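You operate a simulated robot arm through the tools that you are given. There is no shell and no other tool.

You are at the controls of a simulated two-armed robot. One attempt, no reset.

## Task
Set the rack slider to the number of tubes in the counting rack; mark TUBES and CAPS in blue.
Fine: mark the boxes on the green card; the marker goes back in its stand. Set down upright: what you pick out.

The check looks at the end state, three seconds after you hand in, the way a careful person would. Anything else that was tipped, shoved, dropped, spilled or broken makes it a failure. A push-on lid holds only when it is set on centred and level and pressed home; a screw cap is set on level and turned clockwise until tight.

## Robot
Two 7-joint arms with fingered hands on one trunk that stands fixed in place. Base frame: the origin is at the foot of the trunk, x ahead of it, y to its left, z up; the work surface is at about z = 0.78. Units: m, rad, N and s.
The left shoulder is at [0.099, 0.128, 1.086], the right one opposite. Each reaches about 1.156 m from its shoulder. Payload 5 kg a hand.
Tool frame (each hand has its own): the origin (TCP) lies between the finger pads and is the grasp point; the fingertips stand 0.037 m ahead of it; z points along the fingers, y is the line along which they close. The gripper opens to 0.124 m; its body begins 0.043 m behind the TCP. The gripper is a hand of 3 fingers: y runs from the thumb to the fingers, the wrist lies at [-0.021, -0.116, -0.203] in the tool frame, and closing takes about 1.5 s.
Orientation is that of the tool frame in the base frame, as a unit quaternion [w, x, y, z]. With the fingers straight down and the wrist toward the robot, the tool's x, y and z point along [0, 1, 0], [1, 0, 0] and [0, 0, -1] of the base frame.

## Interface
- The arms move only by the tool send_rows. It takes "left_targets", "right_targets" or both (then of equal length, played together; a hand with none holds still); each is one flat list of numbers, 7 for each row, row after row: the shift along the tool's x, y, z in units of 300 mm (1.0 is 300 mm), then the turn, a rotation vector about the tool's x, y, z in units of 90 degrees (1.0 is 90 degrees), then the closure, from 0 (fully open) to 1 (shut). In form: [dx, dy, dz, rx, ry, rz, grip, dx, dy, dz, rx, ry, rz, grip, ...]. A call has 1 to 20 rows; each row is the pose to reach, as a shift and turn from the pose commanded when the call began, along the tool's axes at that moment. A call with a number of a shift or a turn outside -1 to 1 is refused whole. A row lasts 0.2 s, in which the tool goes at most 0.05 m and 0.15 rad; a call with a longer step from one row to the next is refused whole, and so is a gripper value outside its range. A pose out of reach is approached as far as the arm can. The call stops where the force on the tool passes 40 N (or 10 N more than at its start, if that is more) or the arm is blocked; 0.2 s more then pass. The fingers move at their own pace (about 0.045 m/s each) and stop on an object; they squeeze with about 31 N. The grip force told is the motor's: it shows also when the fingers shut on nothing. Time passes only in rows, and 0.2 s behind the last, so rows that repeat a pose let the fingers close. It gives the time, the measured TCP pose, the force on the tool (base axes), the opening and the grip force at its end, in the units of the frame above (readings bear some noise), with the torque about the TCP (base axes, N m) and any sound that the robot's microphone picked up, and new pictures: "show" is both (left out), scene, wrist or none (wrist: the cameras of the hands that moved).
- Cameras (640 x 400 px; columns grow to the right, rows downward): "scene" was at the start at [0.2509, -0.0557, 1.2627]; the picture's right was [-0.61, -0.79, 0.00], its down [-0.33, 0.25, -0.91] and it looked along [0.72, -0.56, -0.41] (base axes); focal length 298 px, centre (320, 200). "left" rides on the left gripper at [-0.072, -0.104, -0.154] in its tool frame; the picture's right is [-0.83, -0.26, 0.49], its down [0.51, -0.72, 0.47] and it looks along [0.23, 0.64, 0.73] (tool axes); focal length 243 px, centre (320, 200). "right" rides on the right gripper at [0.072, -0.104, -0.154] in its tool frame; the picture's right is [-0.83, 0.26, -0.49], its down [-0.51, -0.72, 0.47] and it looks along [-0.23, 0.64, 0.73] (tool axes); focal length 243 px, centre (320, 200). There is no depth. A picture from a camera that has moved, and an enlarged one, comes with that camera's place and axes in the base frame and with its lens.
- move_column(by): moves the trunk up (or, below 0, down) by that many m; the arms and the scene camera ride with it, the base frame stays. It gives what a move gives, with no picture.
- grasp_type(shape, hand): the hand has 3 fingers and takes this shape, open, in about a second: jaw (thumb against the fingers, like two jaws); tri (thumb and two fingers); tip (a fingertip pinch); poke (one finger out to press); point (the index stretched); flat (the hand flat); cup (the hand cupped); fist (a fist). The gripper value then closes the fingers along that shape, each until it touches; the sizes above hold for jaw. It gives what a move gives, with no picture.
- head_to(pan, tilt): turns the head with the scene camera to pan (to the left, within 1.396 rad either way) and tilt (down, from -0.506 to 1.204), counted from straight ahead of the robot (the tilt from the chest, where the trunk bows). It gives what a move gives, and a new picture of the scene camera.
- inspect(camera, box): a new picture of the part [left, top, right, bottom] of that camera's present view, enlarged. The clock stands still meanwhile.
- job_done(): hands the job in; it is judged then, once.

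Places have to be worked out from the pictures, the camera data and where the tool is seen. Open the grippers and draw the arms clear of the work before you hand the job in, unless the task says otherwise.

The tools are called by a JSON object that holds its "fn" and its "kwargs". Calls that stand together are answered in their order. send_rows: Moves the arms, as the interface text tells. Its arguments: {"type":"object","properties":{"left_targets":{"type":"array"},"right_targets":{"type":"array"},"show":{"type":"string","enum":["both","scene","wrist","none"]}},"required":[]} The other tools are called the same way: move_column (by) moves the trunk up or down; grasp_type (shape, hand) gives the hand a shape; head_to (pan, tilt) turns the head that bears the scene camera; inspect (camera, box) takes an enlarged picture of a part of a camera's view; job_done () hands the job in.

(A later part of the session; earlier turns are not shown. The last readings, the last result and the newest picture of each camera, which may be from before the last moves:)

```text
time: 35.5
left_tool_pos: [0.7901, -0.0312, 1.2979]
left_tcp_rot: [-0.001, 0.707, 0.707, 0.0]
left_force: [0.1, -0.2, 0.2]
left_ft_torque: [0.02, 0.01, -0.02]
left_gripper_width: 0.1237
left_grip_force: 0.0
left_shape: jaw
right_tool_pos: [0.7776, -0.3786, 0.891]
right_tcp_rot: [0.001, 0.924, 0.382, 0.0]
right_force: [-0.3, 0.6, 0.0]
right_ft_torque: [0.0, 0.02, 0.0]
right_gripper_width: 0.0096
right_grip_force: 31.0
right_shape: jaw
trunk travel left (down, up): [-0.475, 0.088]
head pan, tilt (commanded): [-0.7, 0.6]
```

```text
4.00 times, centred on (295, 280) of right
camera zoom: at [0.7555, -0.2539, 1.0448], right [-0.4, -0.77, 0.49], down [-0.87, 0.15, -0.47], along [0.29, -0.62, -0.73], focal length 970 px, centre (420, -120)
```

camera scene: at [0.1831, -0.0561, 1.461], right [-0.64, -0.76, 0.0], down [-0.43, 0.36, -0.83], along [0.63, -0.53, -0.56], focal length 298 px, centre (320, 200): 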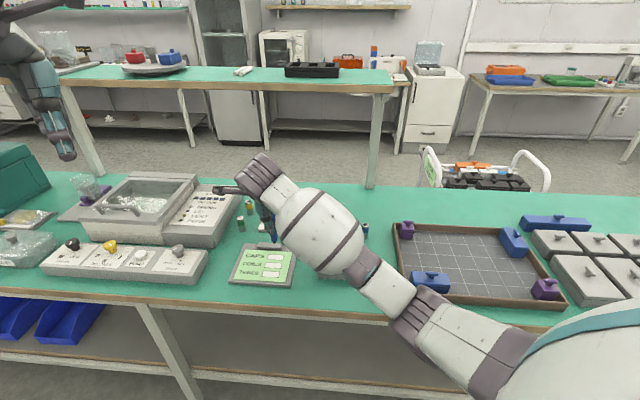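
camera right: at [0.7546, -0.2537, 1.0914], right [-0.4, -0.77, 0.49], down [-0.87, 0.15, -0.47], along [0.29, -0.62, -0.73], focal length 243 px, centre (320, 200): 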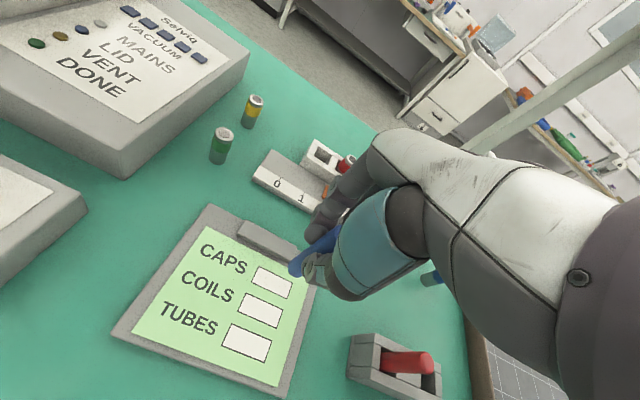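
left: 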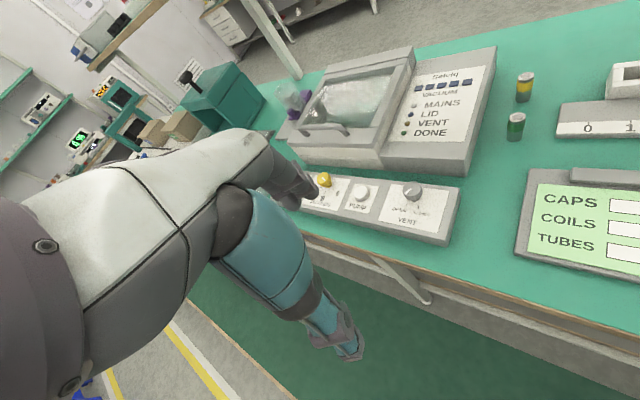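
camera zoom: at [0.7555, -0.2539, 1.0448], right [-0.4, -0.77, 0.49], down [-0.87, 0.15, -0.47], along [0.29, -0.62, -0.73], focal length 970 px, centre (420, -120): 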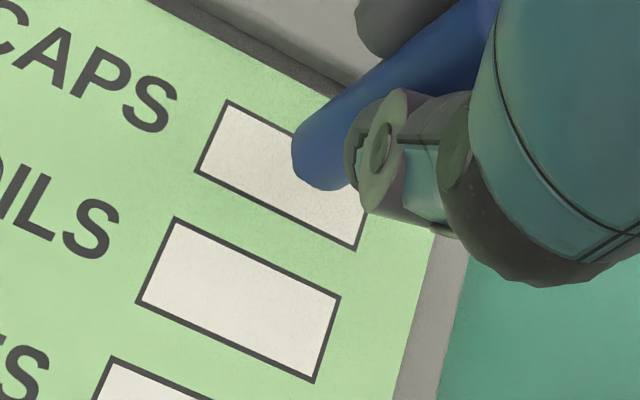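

No body shift this time and the nib hovers about 7 mm over the box. I go down 4 mm, then continue in small steps while watching the force.

{"fn": "send_rows", "kwargs": {"right_targets": [0, 0, 0.0067, 0, 0, 0, 1, 0, 0, 0.0133, 0, 0, 0, 1, 0, 0, 0.0133, 0, 0, 0, 1], "show": "none"}}

{"fn": "inspect", "kwargs": {"camera": "scene", "box": [255, 240, 285, 262]}}

{"fn": "inspect", "kwargs": {"camera": "left", "box": [500, 150, 640, 310]}}

```text
time: 36.3
left_tool_pos: [0.79, -0.0305, 1.2977]
left_tcp_rot: [-0.001, 0.707, 0.707, 0.0]
left_force: [0.2, 0.2, -0.8]
left_ft_torque: [-0.01, -0.02, 0.01]
left_gripper_width: 0.1236
left_grip_force: 0.1
left_shape: jaw
right_tool_pos: [0.7787, -0.3782, 0.8877]
right_tcp_rot: [0.0, 0.924, 0.383, 0.0]
right_force: [-0.2, -1.0, 0.4]
right_ft_torque: [0.01, 0.02, 0.02]
right_gripper_width: 0.0096
right_grip_force: 30.7
right_shape: jaw
trunk travel left (down, up): [-0.475, 0.088]
head pan, tilt (commanded): [-0.7, 0.6]
```

```text
16.00 times, centred on (270, 251) of scene
camera zoom: at [0.1836, -0.0561, 1.4608], right [-0.64, -0.76, 0.0], down [-0.43, 0.36, -0.83], along [0.63, -0.53, -0.56], focal length 4773 px, centre (1120, -616)
```

zoom: 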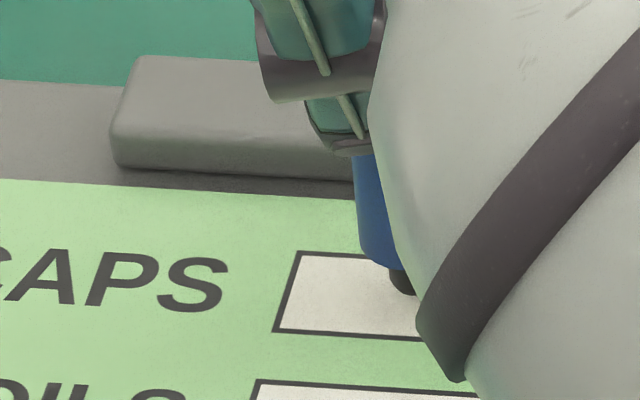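

```text
2.50 times, centred on (570, 230) of left
camera zoom: at [0.6865, -0.1042, 1.4506], right [-0.26, -0.83, -0.49], down [-0.72, 0.51, -0.47], along [0.64, 0.23, -0.73], focal length 606 px, centre (-305, 125)
```

zoom: 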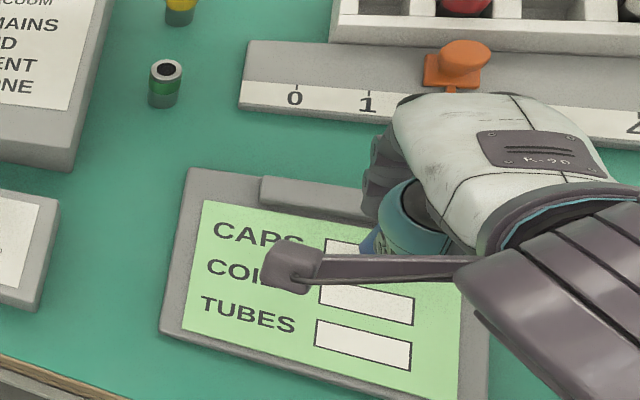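

Still no contact force. I step down 1.5 mm more.

{"fn": "send_rows", "kwargs": {"right_targets": [0, 0, 0.0025, 0, 0, 0, 1, 0, 0, 0.005, 0, 0, 0, 1], "show": "none"}}

```text
time: 36.9
left_tool_pos: [0.7906, -0.0313, 1.2962]
left_tcp_rot: [0.0, 0.707, 0.707, 0.0]
left_force: [-0.3, -0.4, -1.0]
left_ft_torque: [0.03, 0.02, 0.0]
left_gripper_width: 0.1236
left_grip_force: 0.1
left_shape: jaw
right_tool_pos: [0.7782, -0.3776, 0.8857]
right_tcp_rot: [0.002, 0.924, 0.383, 0.0]
right_force: [-0.7, -0.1, 0.4]
right_ft_torque: [0.0, -0.01, 0.01]
right_gripper_width: 0.0096
right_grip_force: 31.3
right_shape: jaw
trunk travel left (down, up): [-0.475, 0.088]
head pan, tilt (commanded): [-0.7, 0.6]
```

Force is still near zero; another 1 mm down.

{"fn": "send_rows", "kwargs": {"right_targets": [0, 0, 0.0017, 0, 0, 0, 1, 0, 0, 0.0033, 0, 0, 0, 1], "show": "none"}}

{"fn": "inspect", "kwargs": {"camera": "scene", "box": [255, 240, 285, 262]}}

```text
time: 37.5
left_tool_pos: [0.7907, -0.0319, 1.2979]
left_tcp_rot: [0.0, 0.707, 0.707, 0.0]
left_force: [-0.3, 0.9, 0.5]
left_ft_torque: [-0.01, 0.0, -0.03]
left_gripper_width: 0.1237
left_grip_force: 0.1
left_shape: jaw
right_tool_pos: [0.7783, -0.3783, 0.8854]
right_tcp_rot: [0.0, 0.924, 0.383, 0.0]
right_force: [0.4, 0.0, 0.2]
right_ft_torque: [0.0, 0.04, -0.01]
right_gripper_width: 0.0098
right_grip_force: 31.0
right_shape: jaw
trunk travel left (down, up): [-0.475, 0.088]
head pan, tilt (commanded): [-0.7, 0.6]
```

```text
16.00 times, centred on (270, 251) of scene
camera zoom: at [0.1837, -0.0561, 1.4608], right [-0.64, -0.76, 0.0], down [-0.43, 0.36, -0.83], along [0.63, -0.53, -0.56], focal length 4773 px, centre (1120, -616)
```

zoom: 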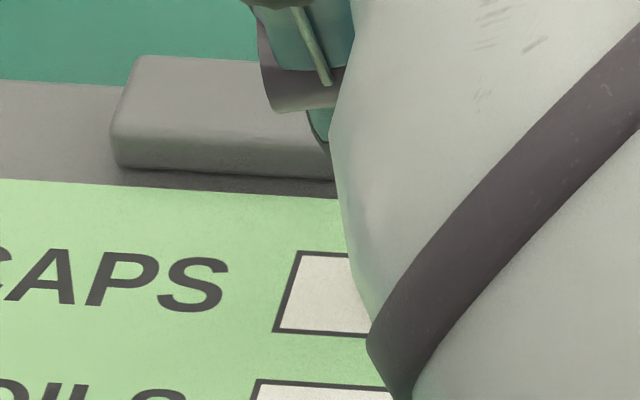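

The forearm now covers the nib in the scene view, so I go on by force feel: another 1 mm down.

{"fn": "send_rows", "kwargs": {"right_targets": [0, 0, 0.0017, 0, 0, 0, 1, 0, 0, 0.0033, 0, 0, 0, 1], "show": "none"}}

{"fn": "inspect", "kwargs": {"camera": "right", "box": [270, 250, 330, 300]}}

{"fn": "inspect", "kwargs": {"camera": "left", "box": [560, 210, 640, 290]}}

```text
time: 38.1
left_tool_pos: [0.79, -0.0314, 1.2974]
left_tcp_rot: [0.0, 0.707, 0.707, 0.0]
left_force: [-0.2, -0.4, -0.1]
left_ft_torque: [0.0, 0.0, -0.01]
left_gripper_width: 0.1234
left_grip_force: 0.1
left_shape: jaw
right_tool_pos: [0.7785, -0.377, 0.8846]
right_tcp_rot: [0.001, 0.924, 0.383, 0.0]
right_force: [0.8, 0.0, 1.8]
right_ft_torque: [-0.04, 0.0, 0.04]
right_gripper_width: 0.0096
right_grip_force: 30.9
right_shape: jaw
trunk travel left (down, up): [-0.475, 0.088]
head pan, tilt (commanded): [-0.7, 0.6]
```

```text
8.00 times, centred on (300, 275) of right
camera zoom: at [0.756, -0.2536, 1.0378], right [-0.4, -0.77, 0.49], down [-0.87, 0.15, -0.47], along [0.29, -0.62, -0.73], focal length 1941 px, centre (480, -400)
```

zoom: 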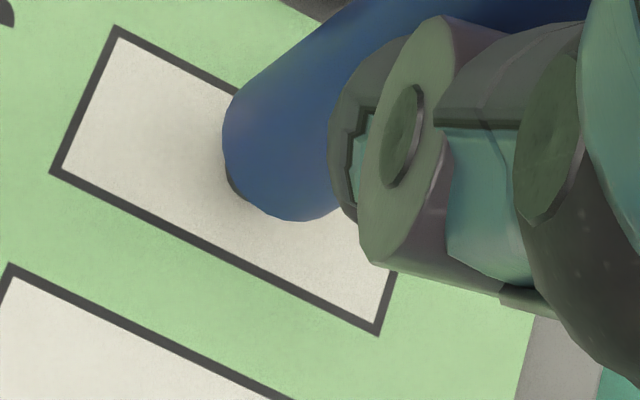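

```text
5.00 times, centred on (600, 250) of left
camera zoom: at [0.6863, -0.104, 1.4508], right [-0.26, -0.83, -0.49], down [-0.72, 0.51, -0.47], along [0.64, 0.23, -0.73], focal length 1213 px, centre (-1080, -50)
```

zoom: 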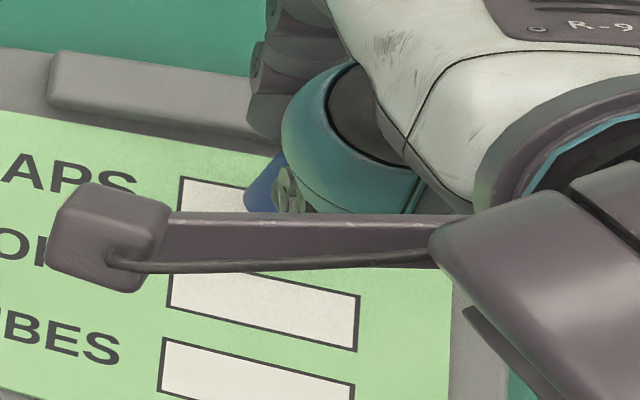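

A small upward force of about 1.8 N suggests first contact. I press 0.7 mm further to confirm.

{"fn": "send_rows", "kwargs": {"right_targets": [0, 0, 0.0023, 0, 0, 0, 1, 0, 0, 0.0023, 0, 0, 0, 1], "show": "none"}}

```text
time: 38.7
left_tool_pos: [0.7898, -0.031, 1.2984]
left_tcp_rot: [0.0, 0.707, 0.707, 0.0]
left_force: [0.3, 0.4, 0.4]
left_ft_torque: [0.01, -0.01, 0.04]
left_gripper_width: 0.1234
left_grip_force: 0.0
left_shape: jaw
right_tool_pos: [0.7779, -0.378, 0.8844]
right_tcp_rot: [0.001, 0.924, 0.383, 0.002]
right_force: [0.7, -0.3, 5.1]
right_ft_torque: [-0.02, 0.0, 0.04]
right_gripper_width: 0.0098
right_grip_force: 31.0
right_shape: jaw
trunk travel left (down, up): [-0.475, 0.088]
head pan, tilt (commanded): [-0.7, 0.6]
```

Contact is confirmed at about 5 N. I draw a short stroke about 20 mm long along the box and then lift.

{"fn": "send_rows", "kwargs": {"right_targets": [0.0167, 0, 0, 0, 0, 0, 1, 0.0333, 0, 0, 0, 0, 0, 1, 0.0167, 0, 0, 0, 0, 0, 1, 0, 0, 0, 0, 0, 0, 1, -0.0167, 0, 0, 0, 0, 0, 1, -0.0333, 0, 0, 0, 0, 0, 1, -0.0167, 0, 0, 0, 0, 0, 1, 0, 0, 0, 0, 0, 0, 1], "show": "none"}}

{"fn": "inspect", "kwargs": {"camera": "right", "box": [270, 250, 330, 300]}}

```text
time: 40.5
left_tool_pos: [0.7896, -0.0315, 1.2987]
left_tcp_rot: [0.0, 0.707, 0.707, 0.0]
left_force: [0.7, -0.4, -0.3]
left_ft_torque: [-0.01, -0.01, 0.01]
left_gripper_width: 0.1239
left_grip_force: 0.1
left_shape: jaw
right_tool_pos: [0.7785, -0.3785, 0.8843]
right_tcp_rot: [0.001, 0.924, 0.383, 0.0]
right_force: [-1.8, -2.2, 8.1]
right_ft_torque: [-0.12, 0.11, 0.0]
right_gripper_width: 0.0099
right_grip_force: 30.6
right_shape: jaw
trunk travel left (down, up): [-0.475, 0.088]
head pan, tilt (commanded): [-0.7, 0.6]
```

```text
8.00 times, centred on (300, 275) of right
camera zoom: at [0.7554, -0.2535, 1.0373], right [-0.4, -0.77, 0.49], down [-0.87, 0.15, -0.47], along [0.29, -0.62, -0.73], focal length 1941 px, centre (480, -400)
```

zoom: 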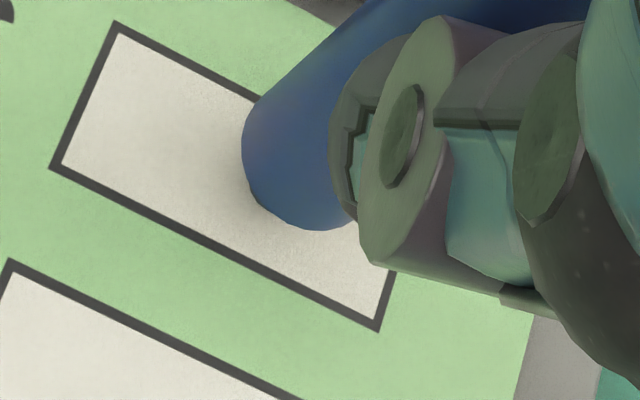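

The marker tilted a little in the grip but I cannot see a mark from here. I lift 40 mm to look at the box and the nib.

{"fn": "send_rows", "kwargs": {"right_targets": [0, 0, -0.03, 0, 0, 0, 1, 0, 0, -0.08, 0, 0, 0, 1, 0, 0, -0.1333, 0, 0, 0, 1, 0, 0, -0.1333, 0, 0, 0, 1], "show": "none"}}

{"fn": "inspect", "kwargs": {"camera": "scene", "box": [235, 225, 305, 280]}}

{"fn": "inspect", "kwargs": {"camera": "right", "box": [250, 220, 340, 310]}}

{"fn": "inspect", "kwargs": {"camera": "left", "box": [560, 210, 640, 290]}}

```text
time: 41.5
left_tool_pos: [0.7902, -0.0326, 1.2973]
left_tcp_rot: [0.0, 0.707, 0.707, 0.0]
left_force: [0.2, 0.1, -0.1]
left_ft_torque: [-0.02, -0.02, -0.01]
left_gripper_width: 0.1237
left_grip_force: 0.1
left_shape: jaw
right_tool_pos: [0.7785, -0.3784, 0.9225]
right_tcp_rot: [0.0, 0.924, 0.383, -0.001]
right_force: [-0.2, 0.1, 0.2]
right_ft_torque: [-0.01, -0.01, 0.01]
right_gripper_width: 0.0097
right_grip_force: 31.1
right_shape: jaw
trunk travel left (down, up): [-0.475, 0.088]
head pan, tilt (commanded): [-0.7, 0.6]
```

```text
7.27 times, centred on (270, 252) of scene
camera zoom: at [0.1837, -0.0563, 1.4608], right [-0.64, -0.76, 0.0], down [-0.43, 0.36, -0.82], along [0.63, -0.53, -0.57], focal length 2170 px, centre (684, -182)
```

zoom: 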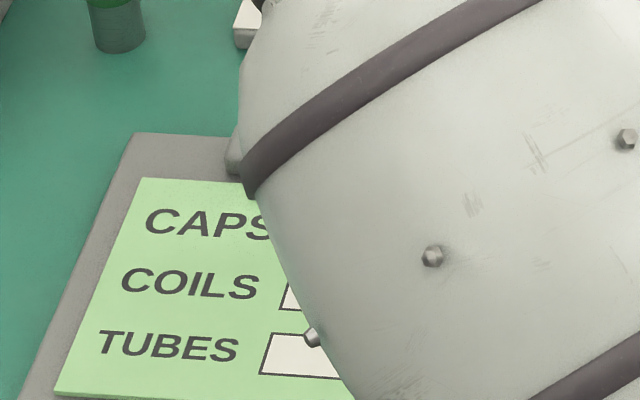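

```text
4.44 times, centred on (295, 265) of right
camera zoom: at [0.7565, -0.2536, 1.0768], right [-0.4, -0.77, 0.49], down [-0.87, 0.15, -0.47], along [0.29, -0.62, -0.73], focal length 1078 px, centre (431, -89)
```

zoom: 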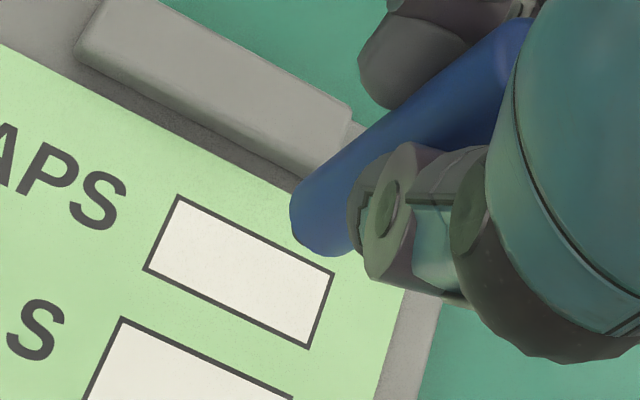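

```text
5.00 times, centred on (600, 250) of left
camera zoom: at [0.6867, -0.1043, 1.4505], right [-0.26, -0.83, -0.49], down [-0.72, 0.51, -0.47], along [0.64, 0.23, -0.73], focal length 1213 px, centre (-1080, -50)
```

zoom: 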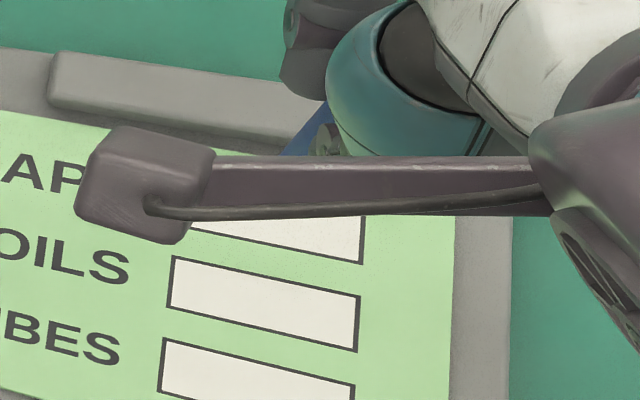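

No mark is visible in the CAPS box yet, and the forearm blocks the head camera. I take a full look from the head camera before deciding.

{"fn": "head_to", "kwargs": {"pan": -0.5, "tilt": 0.6}}

```text
time: 42.2
left_tool_pos: [0.7905, -0.0318, 1.2979]
left_tcp_rot: [0.0, 0.707, 0.707, 0.0]
left_force: [0.5, 0.7, 0.7]
left_ft_torque: [0.02, 0.02, 0.0]
left_gripper_width: 0.1234
left_grip_force: 0.1
left_shape: jaw
right_tool_pos: [0.7794, -0.3776, 0.923]
right_tcp_rot: [0.001, 0.924, 0.383, 0.001]
right_force: [0.5, -0.7, -0.4]
right_ft_torque: [-0.03, -0.01, -0.01]
right_gripper_width: 0.0096
right_grip_force: 30.6
right_shape: jaw
trunk travel left (down, up): [-0.475, 0.088]
head pan, tilt (commanded): [-0.499, 0.6]
camera scene: at [0.1935, -0.0415, 1.4608], right [-0.48, -0.88, 0.0], down [-0.5, 0.27, -0.83], along [0.72, -0.4, -0.56], focal length 298 px, centre (320, 200)
```

scene: 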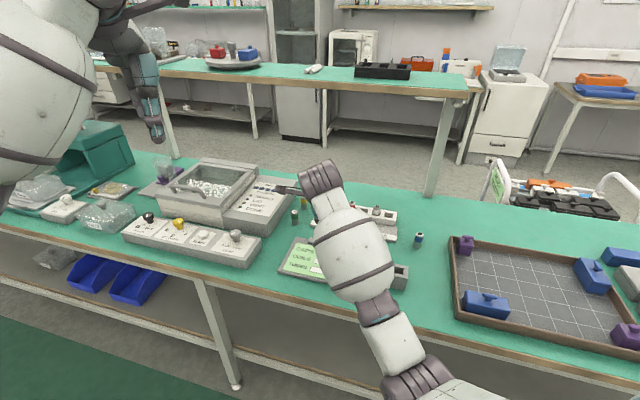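

The CAPS box is blank, so I check the marker itself. I lift the hand to where the head camera can see the nib and look for its condition and tilt.

{"fn": "send_rows", "kwargs": {"right_targets": [0, 0, -0.15, 0, 0, 0, 1, 0, 0, -0.3, 0, 0, 0, 1, 0, 0, -0.45, 0, 0, 0, 1, 0, 0, -0.6, 0, 0, 0, 1, 0, 0, -0.6, 0, 0, 0, 1], "show": "scene"}}

{"fn": "inspect", "kwargs": {"camera": "right", "box": [230, 220, 340, 310]}}

```text
time: 43.4
left_tool_pos: [0.7896, -0.0314, 1.2974]
left_tcp_rot: [0.0, 0.707, 0.707, 0.0]
left_force: [-1.4, 0.0, -0.1]
left_ft_torque: [0.02, -0.01, -0.02]
left_gripper_width: 0.1236
left_grip_force: 0.0
left_shape: jaw
right_tool_pos: [0.7788, -0.3777, 1.1026]
right_tcp_rot: [-0.001, 0.924, 0.384, 0.0]
right_force: [-0.2, -0.2, -0.8]
right_ft_torque: [0.05, -0.02, -0.04]
right_gripper_width: 0.0097
right_grip_force: 31.1
right_shape: jaw
trunk travel left (down, up): [-0.475, 0.088]
head pan, tilt (commanded): [-0.499, 0.6]
camera scene: at [0.1939, -0.042, 1.4607], right [-0.48, -0.88, 0.0], down [-0.5, 0.27, -0.82], along [0.72, -0.39, -0.57], focal length 298 px, centre (320, 200)
```

scene: 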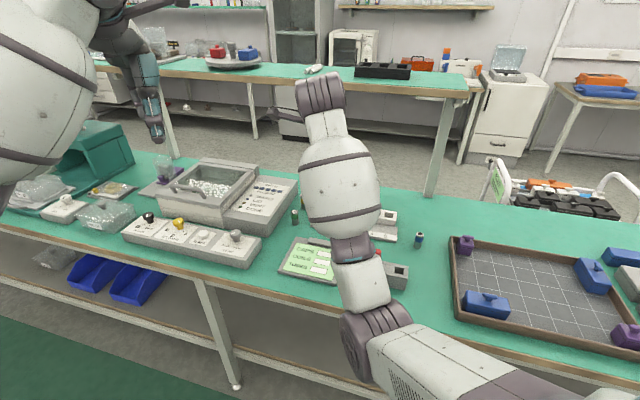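

```text
4.44 times, centred on (285, 265) of right
camera zoom: at [0.7562, -0.2533, 1.256], right [-0.4, -0.77, 0.49], down [-0.87, 0.15, -0.47], along [0.29, -0.62, -0.73], focal length 1078 px, centre (476, -89)
```

zoom: 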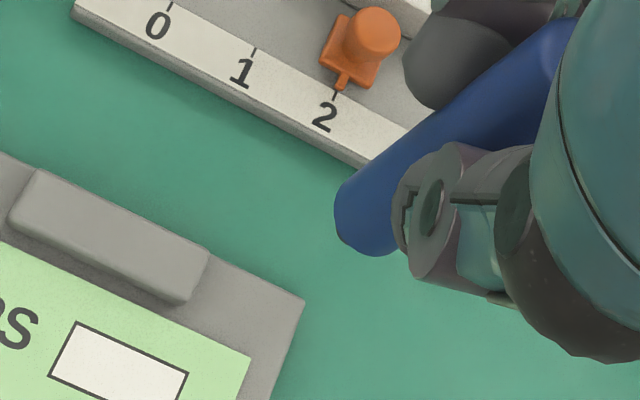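

The marker sits straight in the grip. I zoom into the CAPS box from the wrist camera to make sure whether there is any trace of ink.

{"fn": "inspect", "kwargs": {"camera": "right", "box": [215, 285, 275, 320]}}

{"fn": "inspect", "kwargs": {"camera": "scene", "box": [275, 235, 340, 285]}}

```text
10.67 times, centred on (245, 302) of right
camera zoom: at [0.7562, -0.2533, 1.256], right [-0.4, -0.77, 0.49], down [-0.87, 0.15, -0.47], along [0.29, -0.62, -0.73], focal length 2588 px, centre (1120, -893)
```

zoom: 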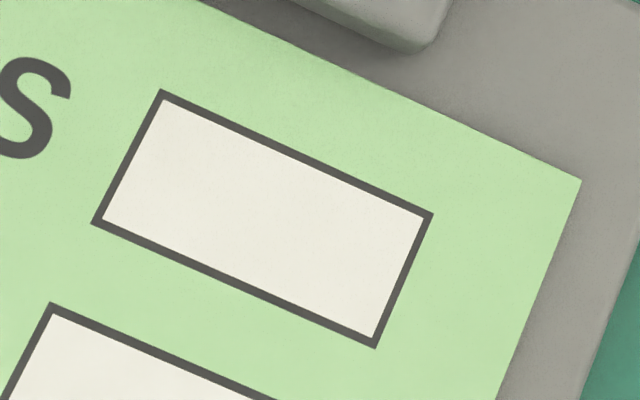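

```text
8.00 times, centred on (308, 260) of scene
camera zoom: at [0.1939, -0.042, 1.4607], right [-0.48, -0.88, 0.0], down [-0.5, 0.27, -0.82], along [0.72, -0.39, -0.57], focal length 2386 px, centre (420, -280)
```

zoom: 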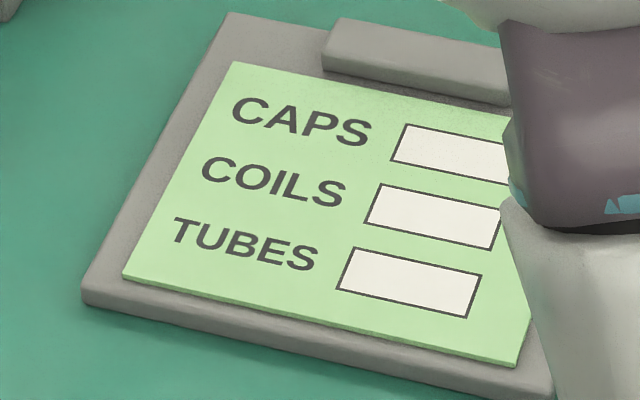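

There is no ink at all, so I want to see the nib while it touches. I bring the left hand's camera back down to its earlier height and turn it toward the card, and lower the marker again to just above the CAPS box.

{"fn": "send_rows", "kwargs": {"left_targets": [0, 0, 0.11, 0, 0, 0.047, 0, 0, 0, 0.22, 0, 0, 0.093, 0, 0, 0, 0.33, 0, 0, 0.14, 0, 0, 0, 0.44, 0, 0, 0.187, 0, 0, 0, 0.55, 0, 0, 0.233, 0, 0, 0, 0.6667, 0, 0, 0.28, 0, 0, 0, 0.6667, 0, 0, 0.28, 0], "right_targets": [0, 0, 0.11, 0, 0, 0, 1, 0, 0, 0.22, 0, 0, 0, 1, 0, 0, 0.33, 0, 0, 0, 1, 0, 0, 0.44, 0, 0, 0, 1, 0, 0, 0.55, 0, 0, 0, 1, 0, 0, 0.66, 0, 0, 0, 1, 0, 0, 0.6837, 0, 0, 0, 1], "show": "both"}}

```text
time: 45.0
left_tool_pos: [0.7918, -0.0313, 1.0969]
left_tcp_rot: [0.0, 0.844, 0.536, 0.0]
left_force: [-0.2, 0.1, 1.0]
left_ft_torque: [-0.01, -0.01, 0.02]
left_gripper_width: 0.1237
left_grip_force: 0.1
left_shape: jaw
right_tool_pos: [0.779, -0.3776, 0.8995]
right_tcp_rot: [0.001, 0.924, 0.383, 0.001]
right_force: [-0.3, -0.9, -0.5]
right_ft_torque: [0.02, 0.02, -0.01]
right_gripper_width: 0.01
right_grip_force: 31.5
right_shape: jaw
trunk travel left (down, up): [-0.475, 0.088]
head pan, tilt (commanded): [-0.499, 0.6]
camera scene: at [0.1932, -0.0418, 1.461], right [-0.48, -0.88, 0.0], down [-0.5, 0.27, -0.83], along [0.72, -0.4, -0.56], focal length 298 px, centre (320, 200)
camera right: at [0.7552, -0.2534, 1.0528], right [-0.4, -0.77, 0.49], down [-0.87, 0.15, -0.47], along [0.29, -0.62, -0.73], focal length 243 px, centre (320, 200)
camera left: at [0.6656, -0.0535, 1.2506], right [-0.59, -0.64, -0.49], down [-0.44, 0.77, -0.47], along [0.68, -0.06, -0.73], focal length 243 px, centre (320, 200)
```

scene: 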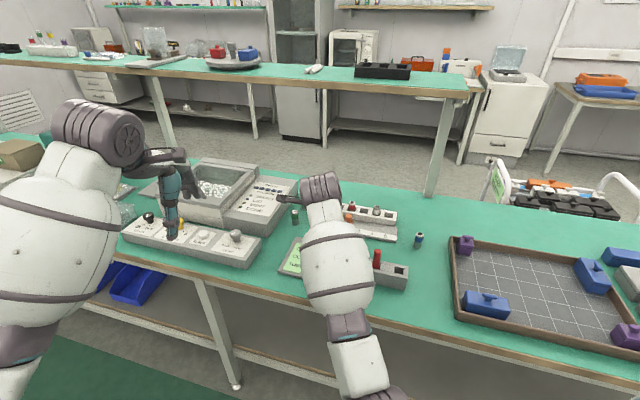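
right: 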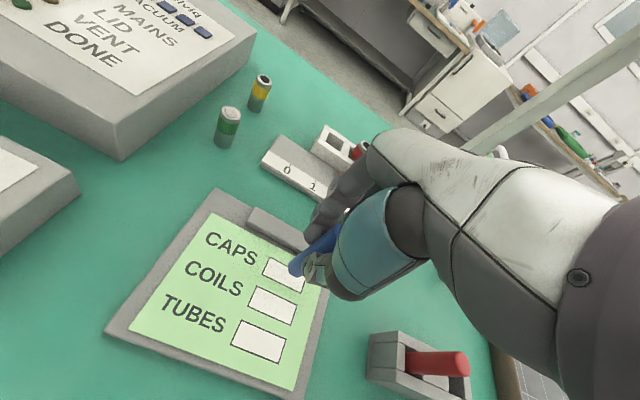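
left: 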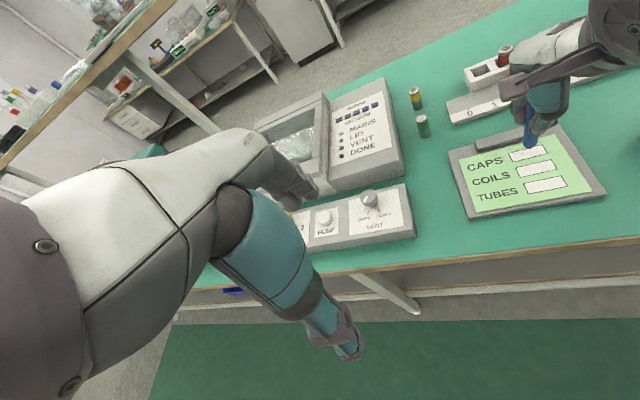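

The left wrist camera now sees the card and the marker well. I enlarge that part.

{"fn": "inspect", "kwargs": {"camera": "left", "box": [495, 120, 575, 180]}}

```text
6.67 times, centred on (535, 150) of left
camera zoom: at [0.6656, -0.0535, 1.2506], right [-0.59, -0.64, -0.49], down [-0.44, 0.77, -0.47], along [0.68, -0.06, -0.73], focal length 1618 px, centre (-1113, 533)
```

zoom: 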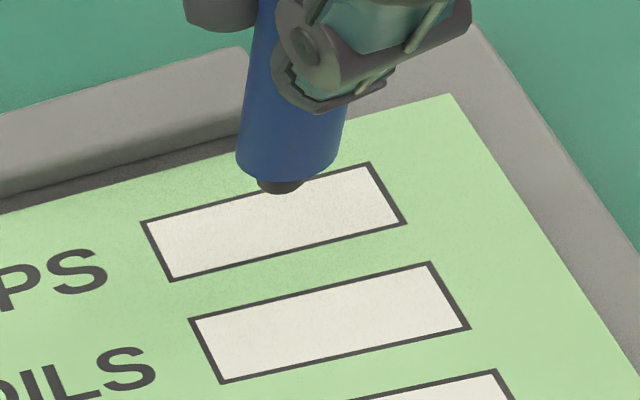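

The nib hangs over the CAPS box. I lower 13 mm in small steps to just short of contact.

{"fn": "send_rows", "kwargs": {"right_targets": [0, 0, 0.0167, 0, 0, 0, 1, 0, 0, 0.0333, 0, 0, 0, 1, 0, 0, 0.0433, 0, 0, 0, 1, 0, 0, 0.0433, 0, 0, 0, 1], "show": "none"}}

{"fn": "inspect", "kwargs": {"camera": "left", "box": [510, 130, 560, 170]}}

```text
time: 46.0
left_tool_pos: [0.7911, -0.0326, 1.0977]
left_tcp_rot: [0.0, 0.844, 0.536, 0.0]
left_force: [-0.3, -0.2, -0.2]
left_ft_torque: [0.01, 0.0, 0.03]
left_gripper_width: 0.1237
left_grip_force: 0.1
left_shape: jaw
right_tool_pos: [0.7774, -0.3782, 0.8841]
right_tcp_rot: [0.0, 0.924, 0.382, 0.0]
right_force: [0.2, -0.8, 0.4]
right_ft_torque: [0.02, -0.03, 0.01]
right_gripper_width: 0.0099
right_grip_force: 31.3
right_shape: jaw
trunk travel left (down, up): [-0.475, 0.088]
head pan, tilt (commanded): [-0.499, 0.6]
```

```text
10.00 times, centred on (535, 150) of left
camera zoom: at [0.6659, -0.0535, 1.2504], right [-0.59, -0.64, -0.49], down [-0.44, 0.77, -0.47], along [0.68, -0.06, -0.73], focal length 2426 px, centre (-1830, 700)
```

zoom: 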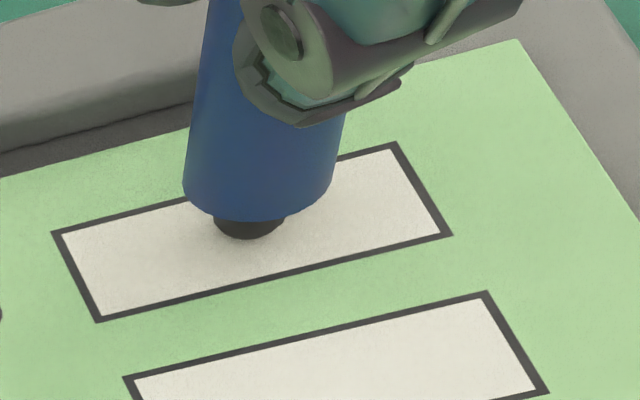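

The nib sits over the middle of the CAPS box and is about to touch. I press down 1 mm and read the force.

{"fn": "send_rows", "kwargs": {"right_targets": [0, 0, 0.0033, 0, 0, 0, 1, 0, 0, 0.0033, 0, 0, 0, 1, 0, 0, 0.0033, 0, 0, 0, 1], "show": "none"}}

{"fn": "inspect", "kwargs": {"camera": "left", "box": [510, 130, 560, 170]}}

```text
time: 46.8
left_tool_pos: [0.7914, -0.0314, 1.097]
left_tcp_rot: [0.001, 0.845, 0.536, 0.0]
left_force: [0.6, 0.7, -0.7]
left_ft_torque: [0.0, -0.03, -0.01]
left_gripper_width: 0.1238
left_grip_force: 0.1
left_shape: jaw
right_tool_pos: [0.7781, -0.3776, 0.8838]
right_tcp_rot: [0.001, 0.924, 0.383, 0.001]
right_force: [0.0, -0.7, -0.1]
right_ft_torque: [-0.01, 0.02, -0.01]
right_gripper_width: 0.01
right_grip_force: 31.2
right_shape: jaw
trunk travel left (down, up): [-0.475, 0.088]
head pan, tilt (commanded): [-0.499, 0.6]
```

```text
10.00 times, centred on (535, 150) of left
camera zoom: at [0.6659, -0.0534, 1.2504], right [-0.59, -0.64, -0.49], down [-0.44, 0.77, -0.47], along [0.68, -0.06, -0.73], focal length 2426 px, centre (-1830, 700)
```

zoom: 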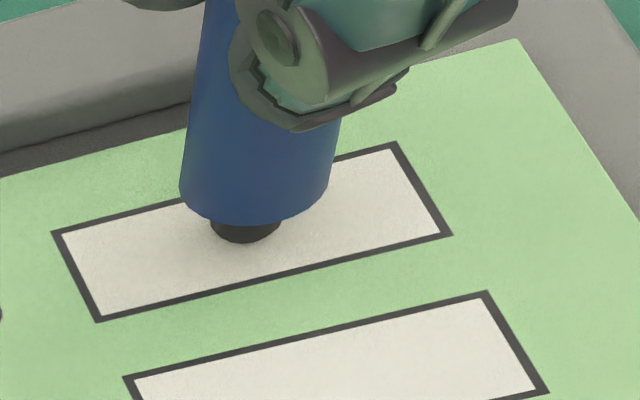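

No force yet; the marker may have been pushed up a fraction in the grip earlier. I go 1 mm further.

{"fn": "send_rows", "kwargs": {"right_targets": [0, 0, 0.0017, 0, 0, 0, 1, 0, 0, 0.0033, 0, 0, 0, 1, 0, 0, 0.0033, 0, 0, 0, 1], "show": "none"}}

{"fn": "inspect", "kwargs": {"camera": "left", "box": [510, 130, 560, 170]}}

```text
time: 47.6
left_tool_pos: [0.7909, -0.031, 1.0973]
left_tcp_rot: [0.0, 0.844, 0.536, 0.0]
left_force: [-0.2, -0.2, -0.3]
left_ft_torque: [0.0, -0.03, 0.01]
left_gripper_width: 0.1239
left_grip_force: 0.0
left_shape: jaw
right_tool_pos: [0.7774, -0.3767, 0.8842]
right_tcp_rot: [0.001, 0.924, 0.383, 0.001]
right_force: [-0.1, -0.7, 4.0]
right_ft_torque: [-0.03, -0.03, -0.03]
right_gripper_width: 0.0099
right_grip_force: 31.2
right_shape: jaw
trunk travel left (down, up): [-0.475, 0.088]
head pan, tilt (commanded): [-0.499, 0.6]
```

```text
10.00 times, centred on (535, 150) of left
camera zoom: at [0.6654, -0.0532, 1.2508], right [-0.59, -0.64, -0.49], down [-0.44, 0.77, -0.47], along [0.68, -0.06, -0.73], focal length 2426 px, centre (-1830, 700)
```

zoom: 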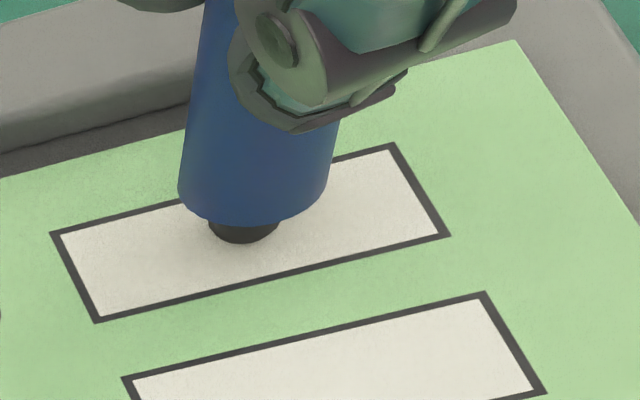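

Contact again at about 4 N in the middle of the box. I draw 12 mm to the left and look at the trace while still touching.

{"fn": "send_rows", "kwargs": {"right_targets": [0.01, 0, 0.001, 0, 0, 0, 1, 0.02, 0, 0.001, 0, 0, 0, 1, 0.03, 0, 0.001, 0, 0, 0, 1, 0.04, 0, 0.001, 0, 0, 0, 1], "show": "none"}}

{"fn": "inspect", "kwargs": {"camera": "left", "box": [510, 130, 560, 170]}}

```text
time: 48.6
left_tool_pos: [0.7897, -0.0314, 1.0971]
left_tcp_rot: [-0.001, 0.844, 0.536, 0.0]
left_force: [0.0, 0.0, 0.3]
left_ft_torque: [0.01, 0.02, 0.0]
left_gripper_width: 0.1239
left_grip_force: 0.1
left_shape: jaw
right_tool_pos: [0.7871, -0.3696, 0.8836]
right_tcp_rot: [0.001, 0.924, 0.382, 0.001]
right_force: [-0.6, -1.4, 6.1]
right_ft_torque: [-0.16, 0.08, -0.03]
right_gripper_width: 0.0099
right_grip_force: 31.5
right_shape: jaw
trunk travel left (down, up): [-0.475, 0.088]
head pan, tilt (commanded): [-0.499, 0.6]
```

```text
10.00 times, centred on (535, 150) of left
camera zoom: at [0.665, -0.0531, 1.251], right [-0.59, -0.64, -0.49], down [-0.44, 0.77, -0.47], along [0.68, -0.06, -0.73], focal length 2426 px, centre (-1830, 700)
```

zoom: 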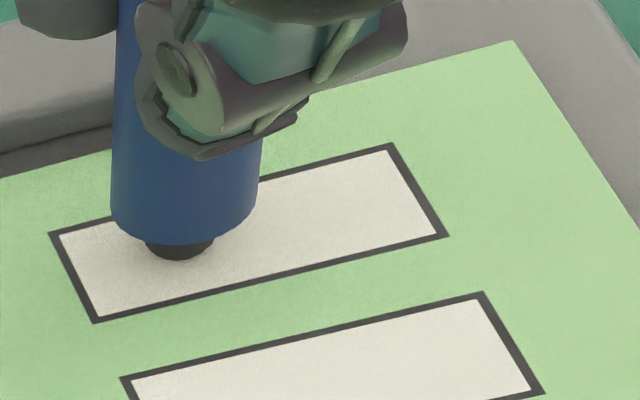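

The nib slid about 9 mm with 6 N and left no ink. I press about 1 mm harder and draw a longer stroke back to the right within the box.

{"fn": "send_rows", "kwargs": {"right_targets": [0, 0, 0.002, 0, 0, 0, 1, 0, 0, 0.004, 0, 0, 0, 1, -0.0133, 0, 0.004, 0, 0, 0, 1, -0.0267, 0, 0.004, 0, 0, 0, 1, -0.04, 0, 0.004, 0, 0, 0, 1, -0.0533, 0, 0.004, 0, 0, 0, 1, -0.0667, 0, 0.004, 0, 0, 0, 1, -0.08, 0, 0.004, 0, 0, 0, 1], "show": "none"}}

{"fn": "inspect", "kwargs": {"camera": "left", "box": [510, 130, 560, 170]}}

```text
time: 50.4
left_tool_pos: [0.7893, -0.0309, 1.0972]
left_tcp_rot: [0.0, 0.845, 0.535, 0.0]
left_force: [-0.1, -0.6, 0.6]
left_ft_torque: [-0.01, -0.02, 0.0]
left_gripper_width: 0.1236
left_grip_force: 0.1
left_shape: jaw
right_tool_pos: [0.7691, -0.3851, 0.8834]
right_tcp_rot: [0.0, 0.924, 0.383, 0.001]
right_force: [5.0, 1.3, 13.5]
right_ft_torque: [0.33, -0.44, -0.03]
right_gripper_width: 0.0096
right_grip_force: 30.9
right_shape: jaw
trunk travel left (down, up): [-0.475, 0.088]
head pan, tilt (commanded): [-0.499, 0.6]
```

```text
10.00 times, centred on (535, 150) of left
camera zoom: at [0.6648, -0.0525, 1.2511], right [-0.59, -0.64, -0.49], down [-0.44, 0.77, -0.47], along [0.68, -0.06, -0.73], focal length 2426 px, centre (-1830, 700)
```

zoom: 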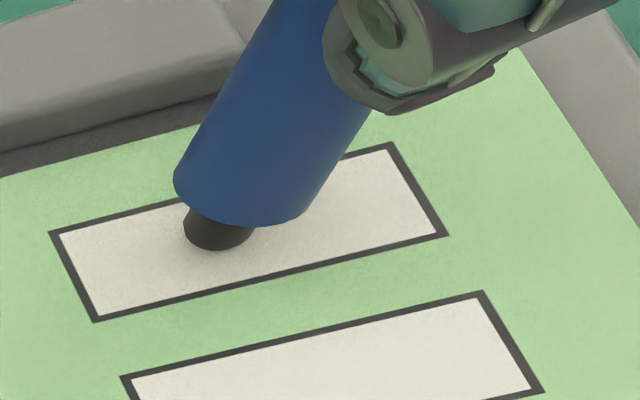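

The nib sticks and the marker tips in the grip when pressed this hard, still with no ink, so pressure is not the point. I move the hand back so the marker straightens, easing the pressure.

{"fn": "send_rows", "kwargs": {"right_targets": [0.0133, 0, -0.001, 0, 0, 0, 1, 0.0267, 0, -0.002, 0, 0, 0, 1, 0.04, 0, -0.003, 0, 0, 0, 1, 0.0533, 0, -0.003, 0, 0, 0, 1, 0.0533, 0, -0.003, 0, 0, 0, 1], "show": "none"}}

{"fn": "inspect", "kwargs": {"camera": "left", "box": [510, 130, 560, 170]}}

```text
time: 51.6
left_tool_pos: [0.7897, -0.0314, 1.0981]
left_tcp_rot: [0.0, 0.844, 0.536, 0.0]
left_force: [0.7, 0.1, -0.5]
left_ft_torque: [0.0, 0.0, 0.03]
left_gripper_width: 0.1238
left_grip_force: 0.1
left_shape: jaw
right_tool_pos: [0.7804, -0.3753, 0.8837]
right_tcp_rot: [0.001, 0.924, 0.383, 0.0]
right_force: [-1.2, -0.8, 10.1]
right_ft_torque: [-0.13, 0.15, -0.02]
right_gripper_width: 0.01
right_grip_force: 31.2
right_shape: jaw
trunk travel left (down, up): [-0.475, 0.088]
head pan, tilt (commanded): [-0.499, 0.6]
```

```text
10.00 times, centred on (535, 150) of left
camera zoom: at [0.6647, -0.053, 1.2511], right [-0.59, -0.64, -0.49], down [-0.44, 0.77, -0.47], along [0.68, -0.06, -0.73], focal length 2426 px, centre (-1830, 700)
```

zoom: 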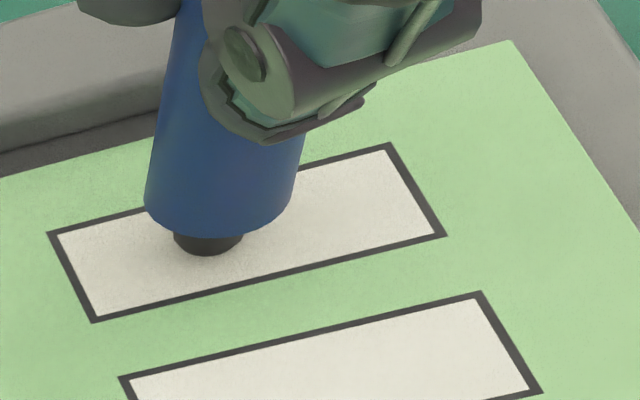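

The marker is nearly upright again. I ease the pressure to about 3 N and make a longer light stroke to the right, so that the nib really slides.

{"fn": "send_rows", "kwargs": {"right_targets": [0, 0, -0.0045, 0, 0, 0, 1, -0.01, 0, -0.0045, 0, 0, 0, 1, -0.02, 0, -0.0045, 0, 0, 0, 1, -0.03, 0, -0.0045, 0, 0, 0, 1, -0.04, 0, -0.0045, 0, 0, 0, 1, -0.05, 0, -0.0045, 0, 0, 0, 1, -0.06, 0, -0.0045, 0, 0, 0, 1], "show": "none"}}

{"fn": "inspect", "kwargs": {"camera": "left", "box": [510, 130, 560, 170]}}

```text
time: 53.2
left_tool_pos: [0.7909, -0.0314, 1.0975]
left_tcp_rot: [0.0, 0.844, 0.536, 0.0]
left_force: [-0.7, 0.1, -0.1]
left_ft_torque: [0.01, 0.0, 0.0]
left_gripper_width: 0.1235
left_grip_force: 0.0
left_shape: jaw
right_tool_pos: [0.7678, -0.3874, 0.8832]
right_tcp_rot: [-0.001, 0.924, 0.383, 0.0]
right_force: [0.5, 0.7, 2.0]
right_ft_torque: [0.02, -0.07, -0.02]
right_gripper_width: 0.0101
right_grip_force: 31.3
right_shape: jaw
trunk travel left (down, up): [-0.475, 0.088]
head pan, tilt (commanded): [-0.499, 0.6]
```

```text
10.00 times, centred on (535, 150) of left
camera zoom: at [0.6657, -0.0533, 1.2505], right [-0.59, -0.64, -0.49], down [-0.44, 0.77, -0.47], along [0.68, -0.06, -0.73], focal length 2426 px, centre (-1830, 700)
```

zoom: 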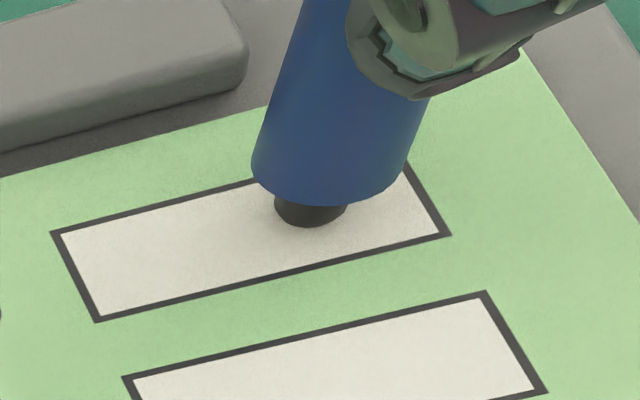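

The nib slid about 15 mm at light pressure, again without visible ink. I lift 20 mm and take the plain pictures to check the box without the marker in the way.

{"fn": "send_rows", "kwargs": {"right_targets": [0, 0, -0.03, 0, 0, 0, 1, 0, 0, -0.0667, 0, 0, 0, 1, 0, 0, -0.0667, 0, 0, 0, 1], "show": "wrist"}}

{"fn": "inspect", "kwargs": {"camera": "left", "box": [500, 120, 570, 180]}}

{"fn": "inspect", "kwargs": {"camera": "left", "box": [525, 115, 555, 150]}}

```text
time: 54.0
left_tool_pos: [0.7906, -0.0315, 1.0957]
left_tcp_rot: [-0.001, 0.845, 0.535, 0.0]
left_force: [-0.2, 0.4, -0.5]
left_ft_torque: [0.0, 0.01, 0.04]
left_gripper_width: 0.1237
left_grip_force: 0.0
left_shape: jaw
right_tool_pos: [0.7678, -0.389, 0.9045]
right_tcp_rot: [0.001, 0.924, 0.383, 0.0]
right_force: [-0.8, 0.3, -0.8]
right_ft_torque: [0.03, 0.02, -0.02]
right_gripper_width: 0.01
right_grip_force: 30.8
right_shape: jaw
trunk travel left (down, up): [-0.475, 0.088]
head pan, tilt (commanded): [-0.499, 0.6]
camera right: at [0.7462, -0.264, 1.0571], right [-0.4, -0.77, 0.49], down [-0.87, 0.15, -0.47], along [0.29, -0.62, -0.73], focal length 243 px, centre (320, 200)
```

right: 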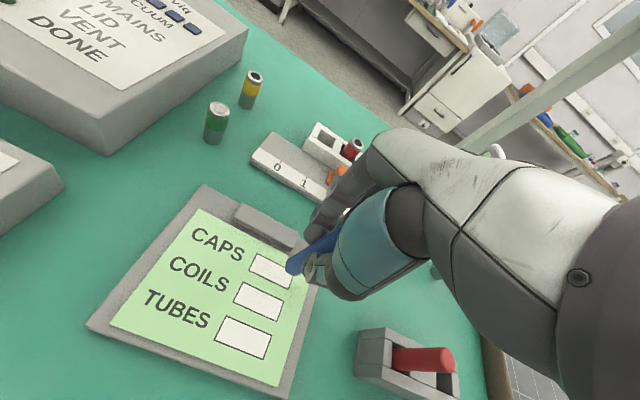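

```text
6.67 times, centred on (535, 150) of left
camera zoom: at [0.6661, -0.0535, 1.2502], right [-0.59, -0.64, -0.49], down [-0.44, 0.77, -0.47], along [0.68, -0.06, -0.73], focal length 1618 px, centre (-1113, 533)
```

zoom: 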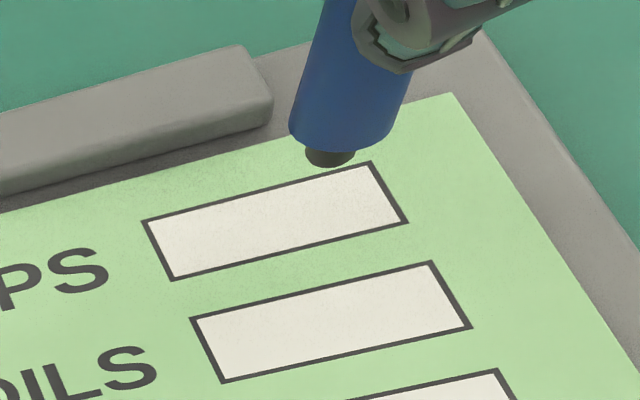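

```text
11.43 times, centred on (540, 132) of left
camera zoom: at [0.6661, -0.0535, 1.2502], right [-0.59, -0.64, -0.49], down [-0.44, 0.77, -0.47], along [0.68, -0.06, -0.73], focal length 2773 px, centre (-2194, 971)
```

zoom: 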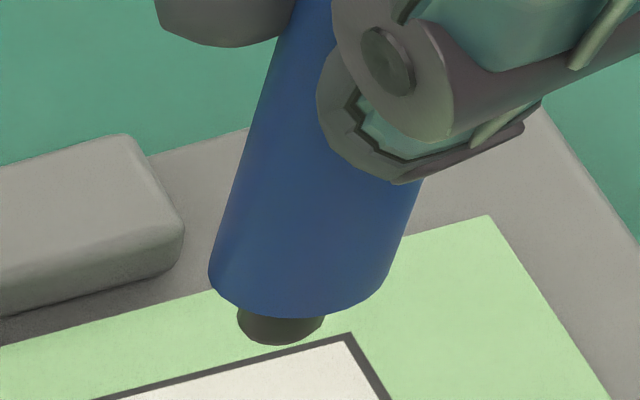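

Still blank. I try the TUBES box to learn whether it behaves differently, moving the nib over its middle (about 69 mm nearer).

{"fn": "send_rows", "kwargs": {"right_targets": [0.01, -0.08, 0, 0, 0, 0, 1, 0.02, -0.16, 0, 0, 0, 0, 1, 0.0327, -0.23, 0, 0, 0, 0, 1, 0.0327, -0.23, 0.03, 0, 0, 0, 1, 0.0327, -0.23, 0.05, 0, 0, 0, 1, 0.0327, -0.23, 0.05, 0, 0, 0, 1], "show": "none"}}

{"fn": "inspect", "kwargs": {"camera": "left", "box": [500, 130, 580, 200]}}

```text
time: 55.4
left_tool_pos: [0.791, -0.0319, 1.097]
left_tcp_rot: [0.001, 0.844, 0.536, 0.0]
left_force: [-0.5, -0.2, 0.7]
left_ft_torque: [0.01, -0.03, -0.02]
left_gripper_width: 0.1236
left_grip_force: 0.1
left_shape: jaw
right_tool_pos: [0.7266, -0.3305, 0.8879]
right_tcp_rot: [0.001, 0.924, 0.383, 0.0]
right_force: [-0.5, 0.1, -0.3]
right_ft_torque: [-0.01, -0.03, -0.02]
right_gripper_width: 0.0099
right_grip_force: 31.3
right_shape: jaw
trunk travel left (down, up): [-0.475, 0.088]
head pan, tilt (commanded): [-0.499, 0.6]
```

```text
5.71 times, centred on (540, 165) of left
camera zoom: at [0.6658, -0.0534, 1.2505], right [-0.59, -0.64, -0.49], down [-0.44, 0.77, -0.47], along [0.68, -0.06, -0.73], focal length 1386 px, centre (-937, 400)
```

zoom: 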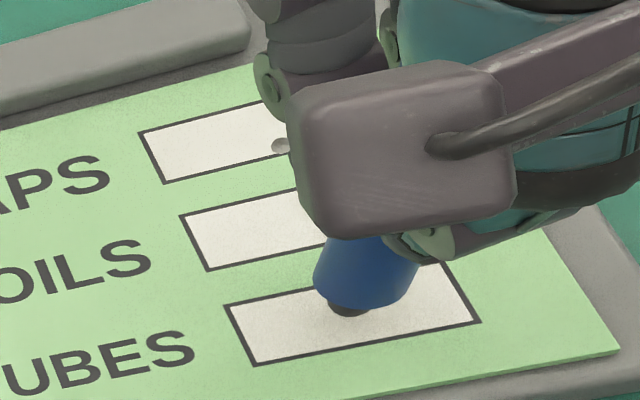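

A greyish spot shows in the CAPS box just left of the wrist camera's housing. I enlarge it to see what it is.

{"fn": "inspect", "kwargs": {"camera": "left", "box": [522, 142, 552, 172]}}

{"fn": "inspect", "kwargs": {"camera": "right", "box": [240, 160, 340, 260]}}

{"fn": "inspect", "kwargs": {"camera": "scene", "box": [270, 220, 350, 290]}}

```text
13.33 times, centred on (537, 157) of left
camera zoom: at [0.6658, -0.0534, 1.2505], right [-0.59, -0.64, -0.49], down [-0.44, 0.77, -0.47], along [0.68, -0.06, -0.73], focal length 3235 px, centre (-2573, 773)
```

zoom: 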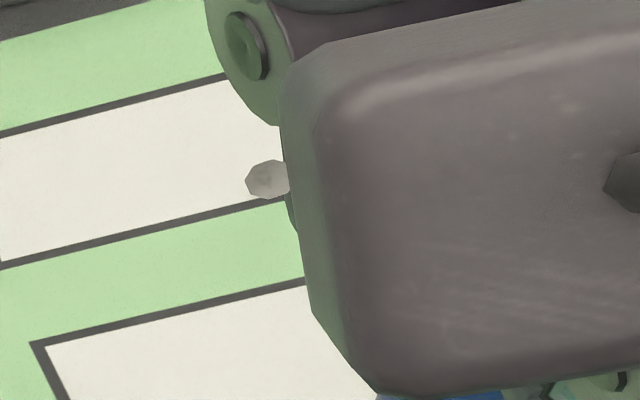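

```text
4.00 times, centred on (290, 210) of right
camera zoom: at [0.7044, -0.2073, 1.0415], right [-0.4, -0.77, 0.49], down [-0.87, 0.15, -0.47], along [0.29, -0.62, -0.73], focal length 970 px, centre (440, 160)
```

zoom: 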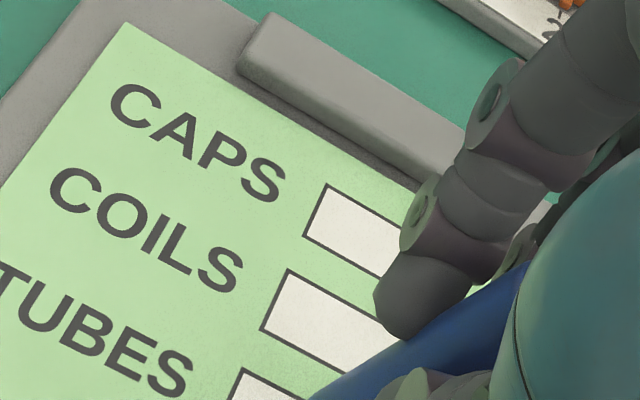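

```text
5.71 times, centred on (310, 255) of scene
camera zoom: at [0.1935, -0.0414, 1.4608], right [-0.48, -0.88, 0.0], down [-0.5, 0.27, -0.83], along [0.72, -0.4, -0.56], focal length 1705 px, centre (377, -114)
```

zoom: 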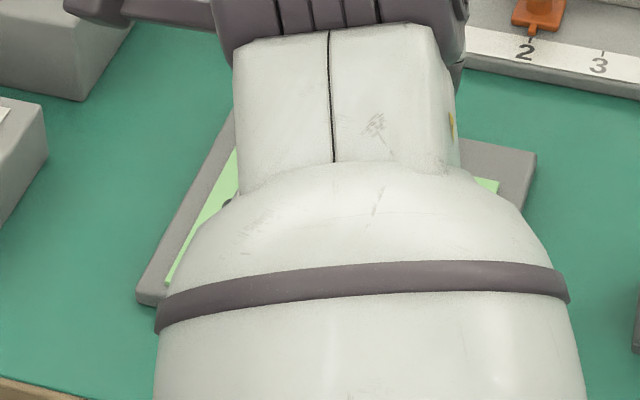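

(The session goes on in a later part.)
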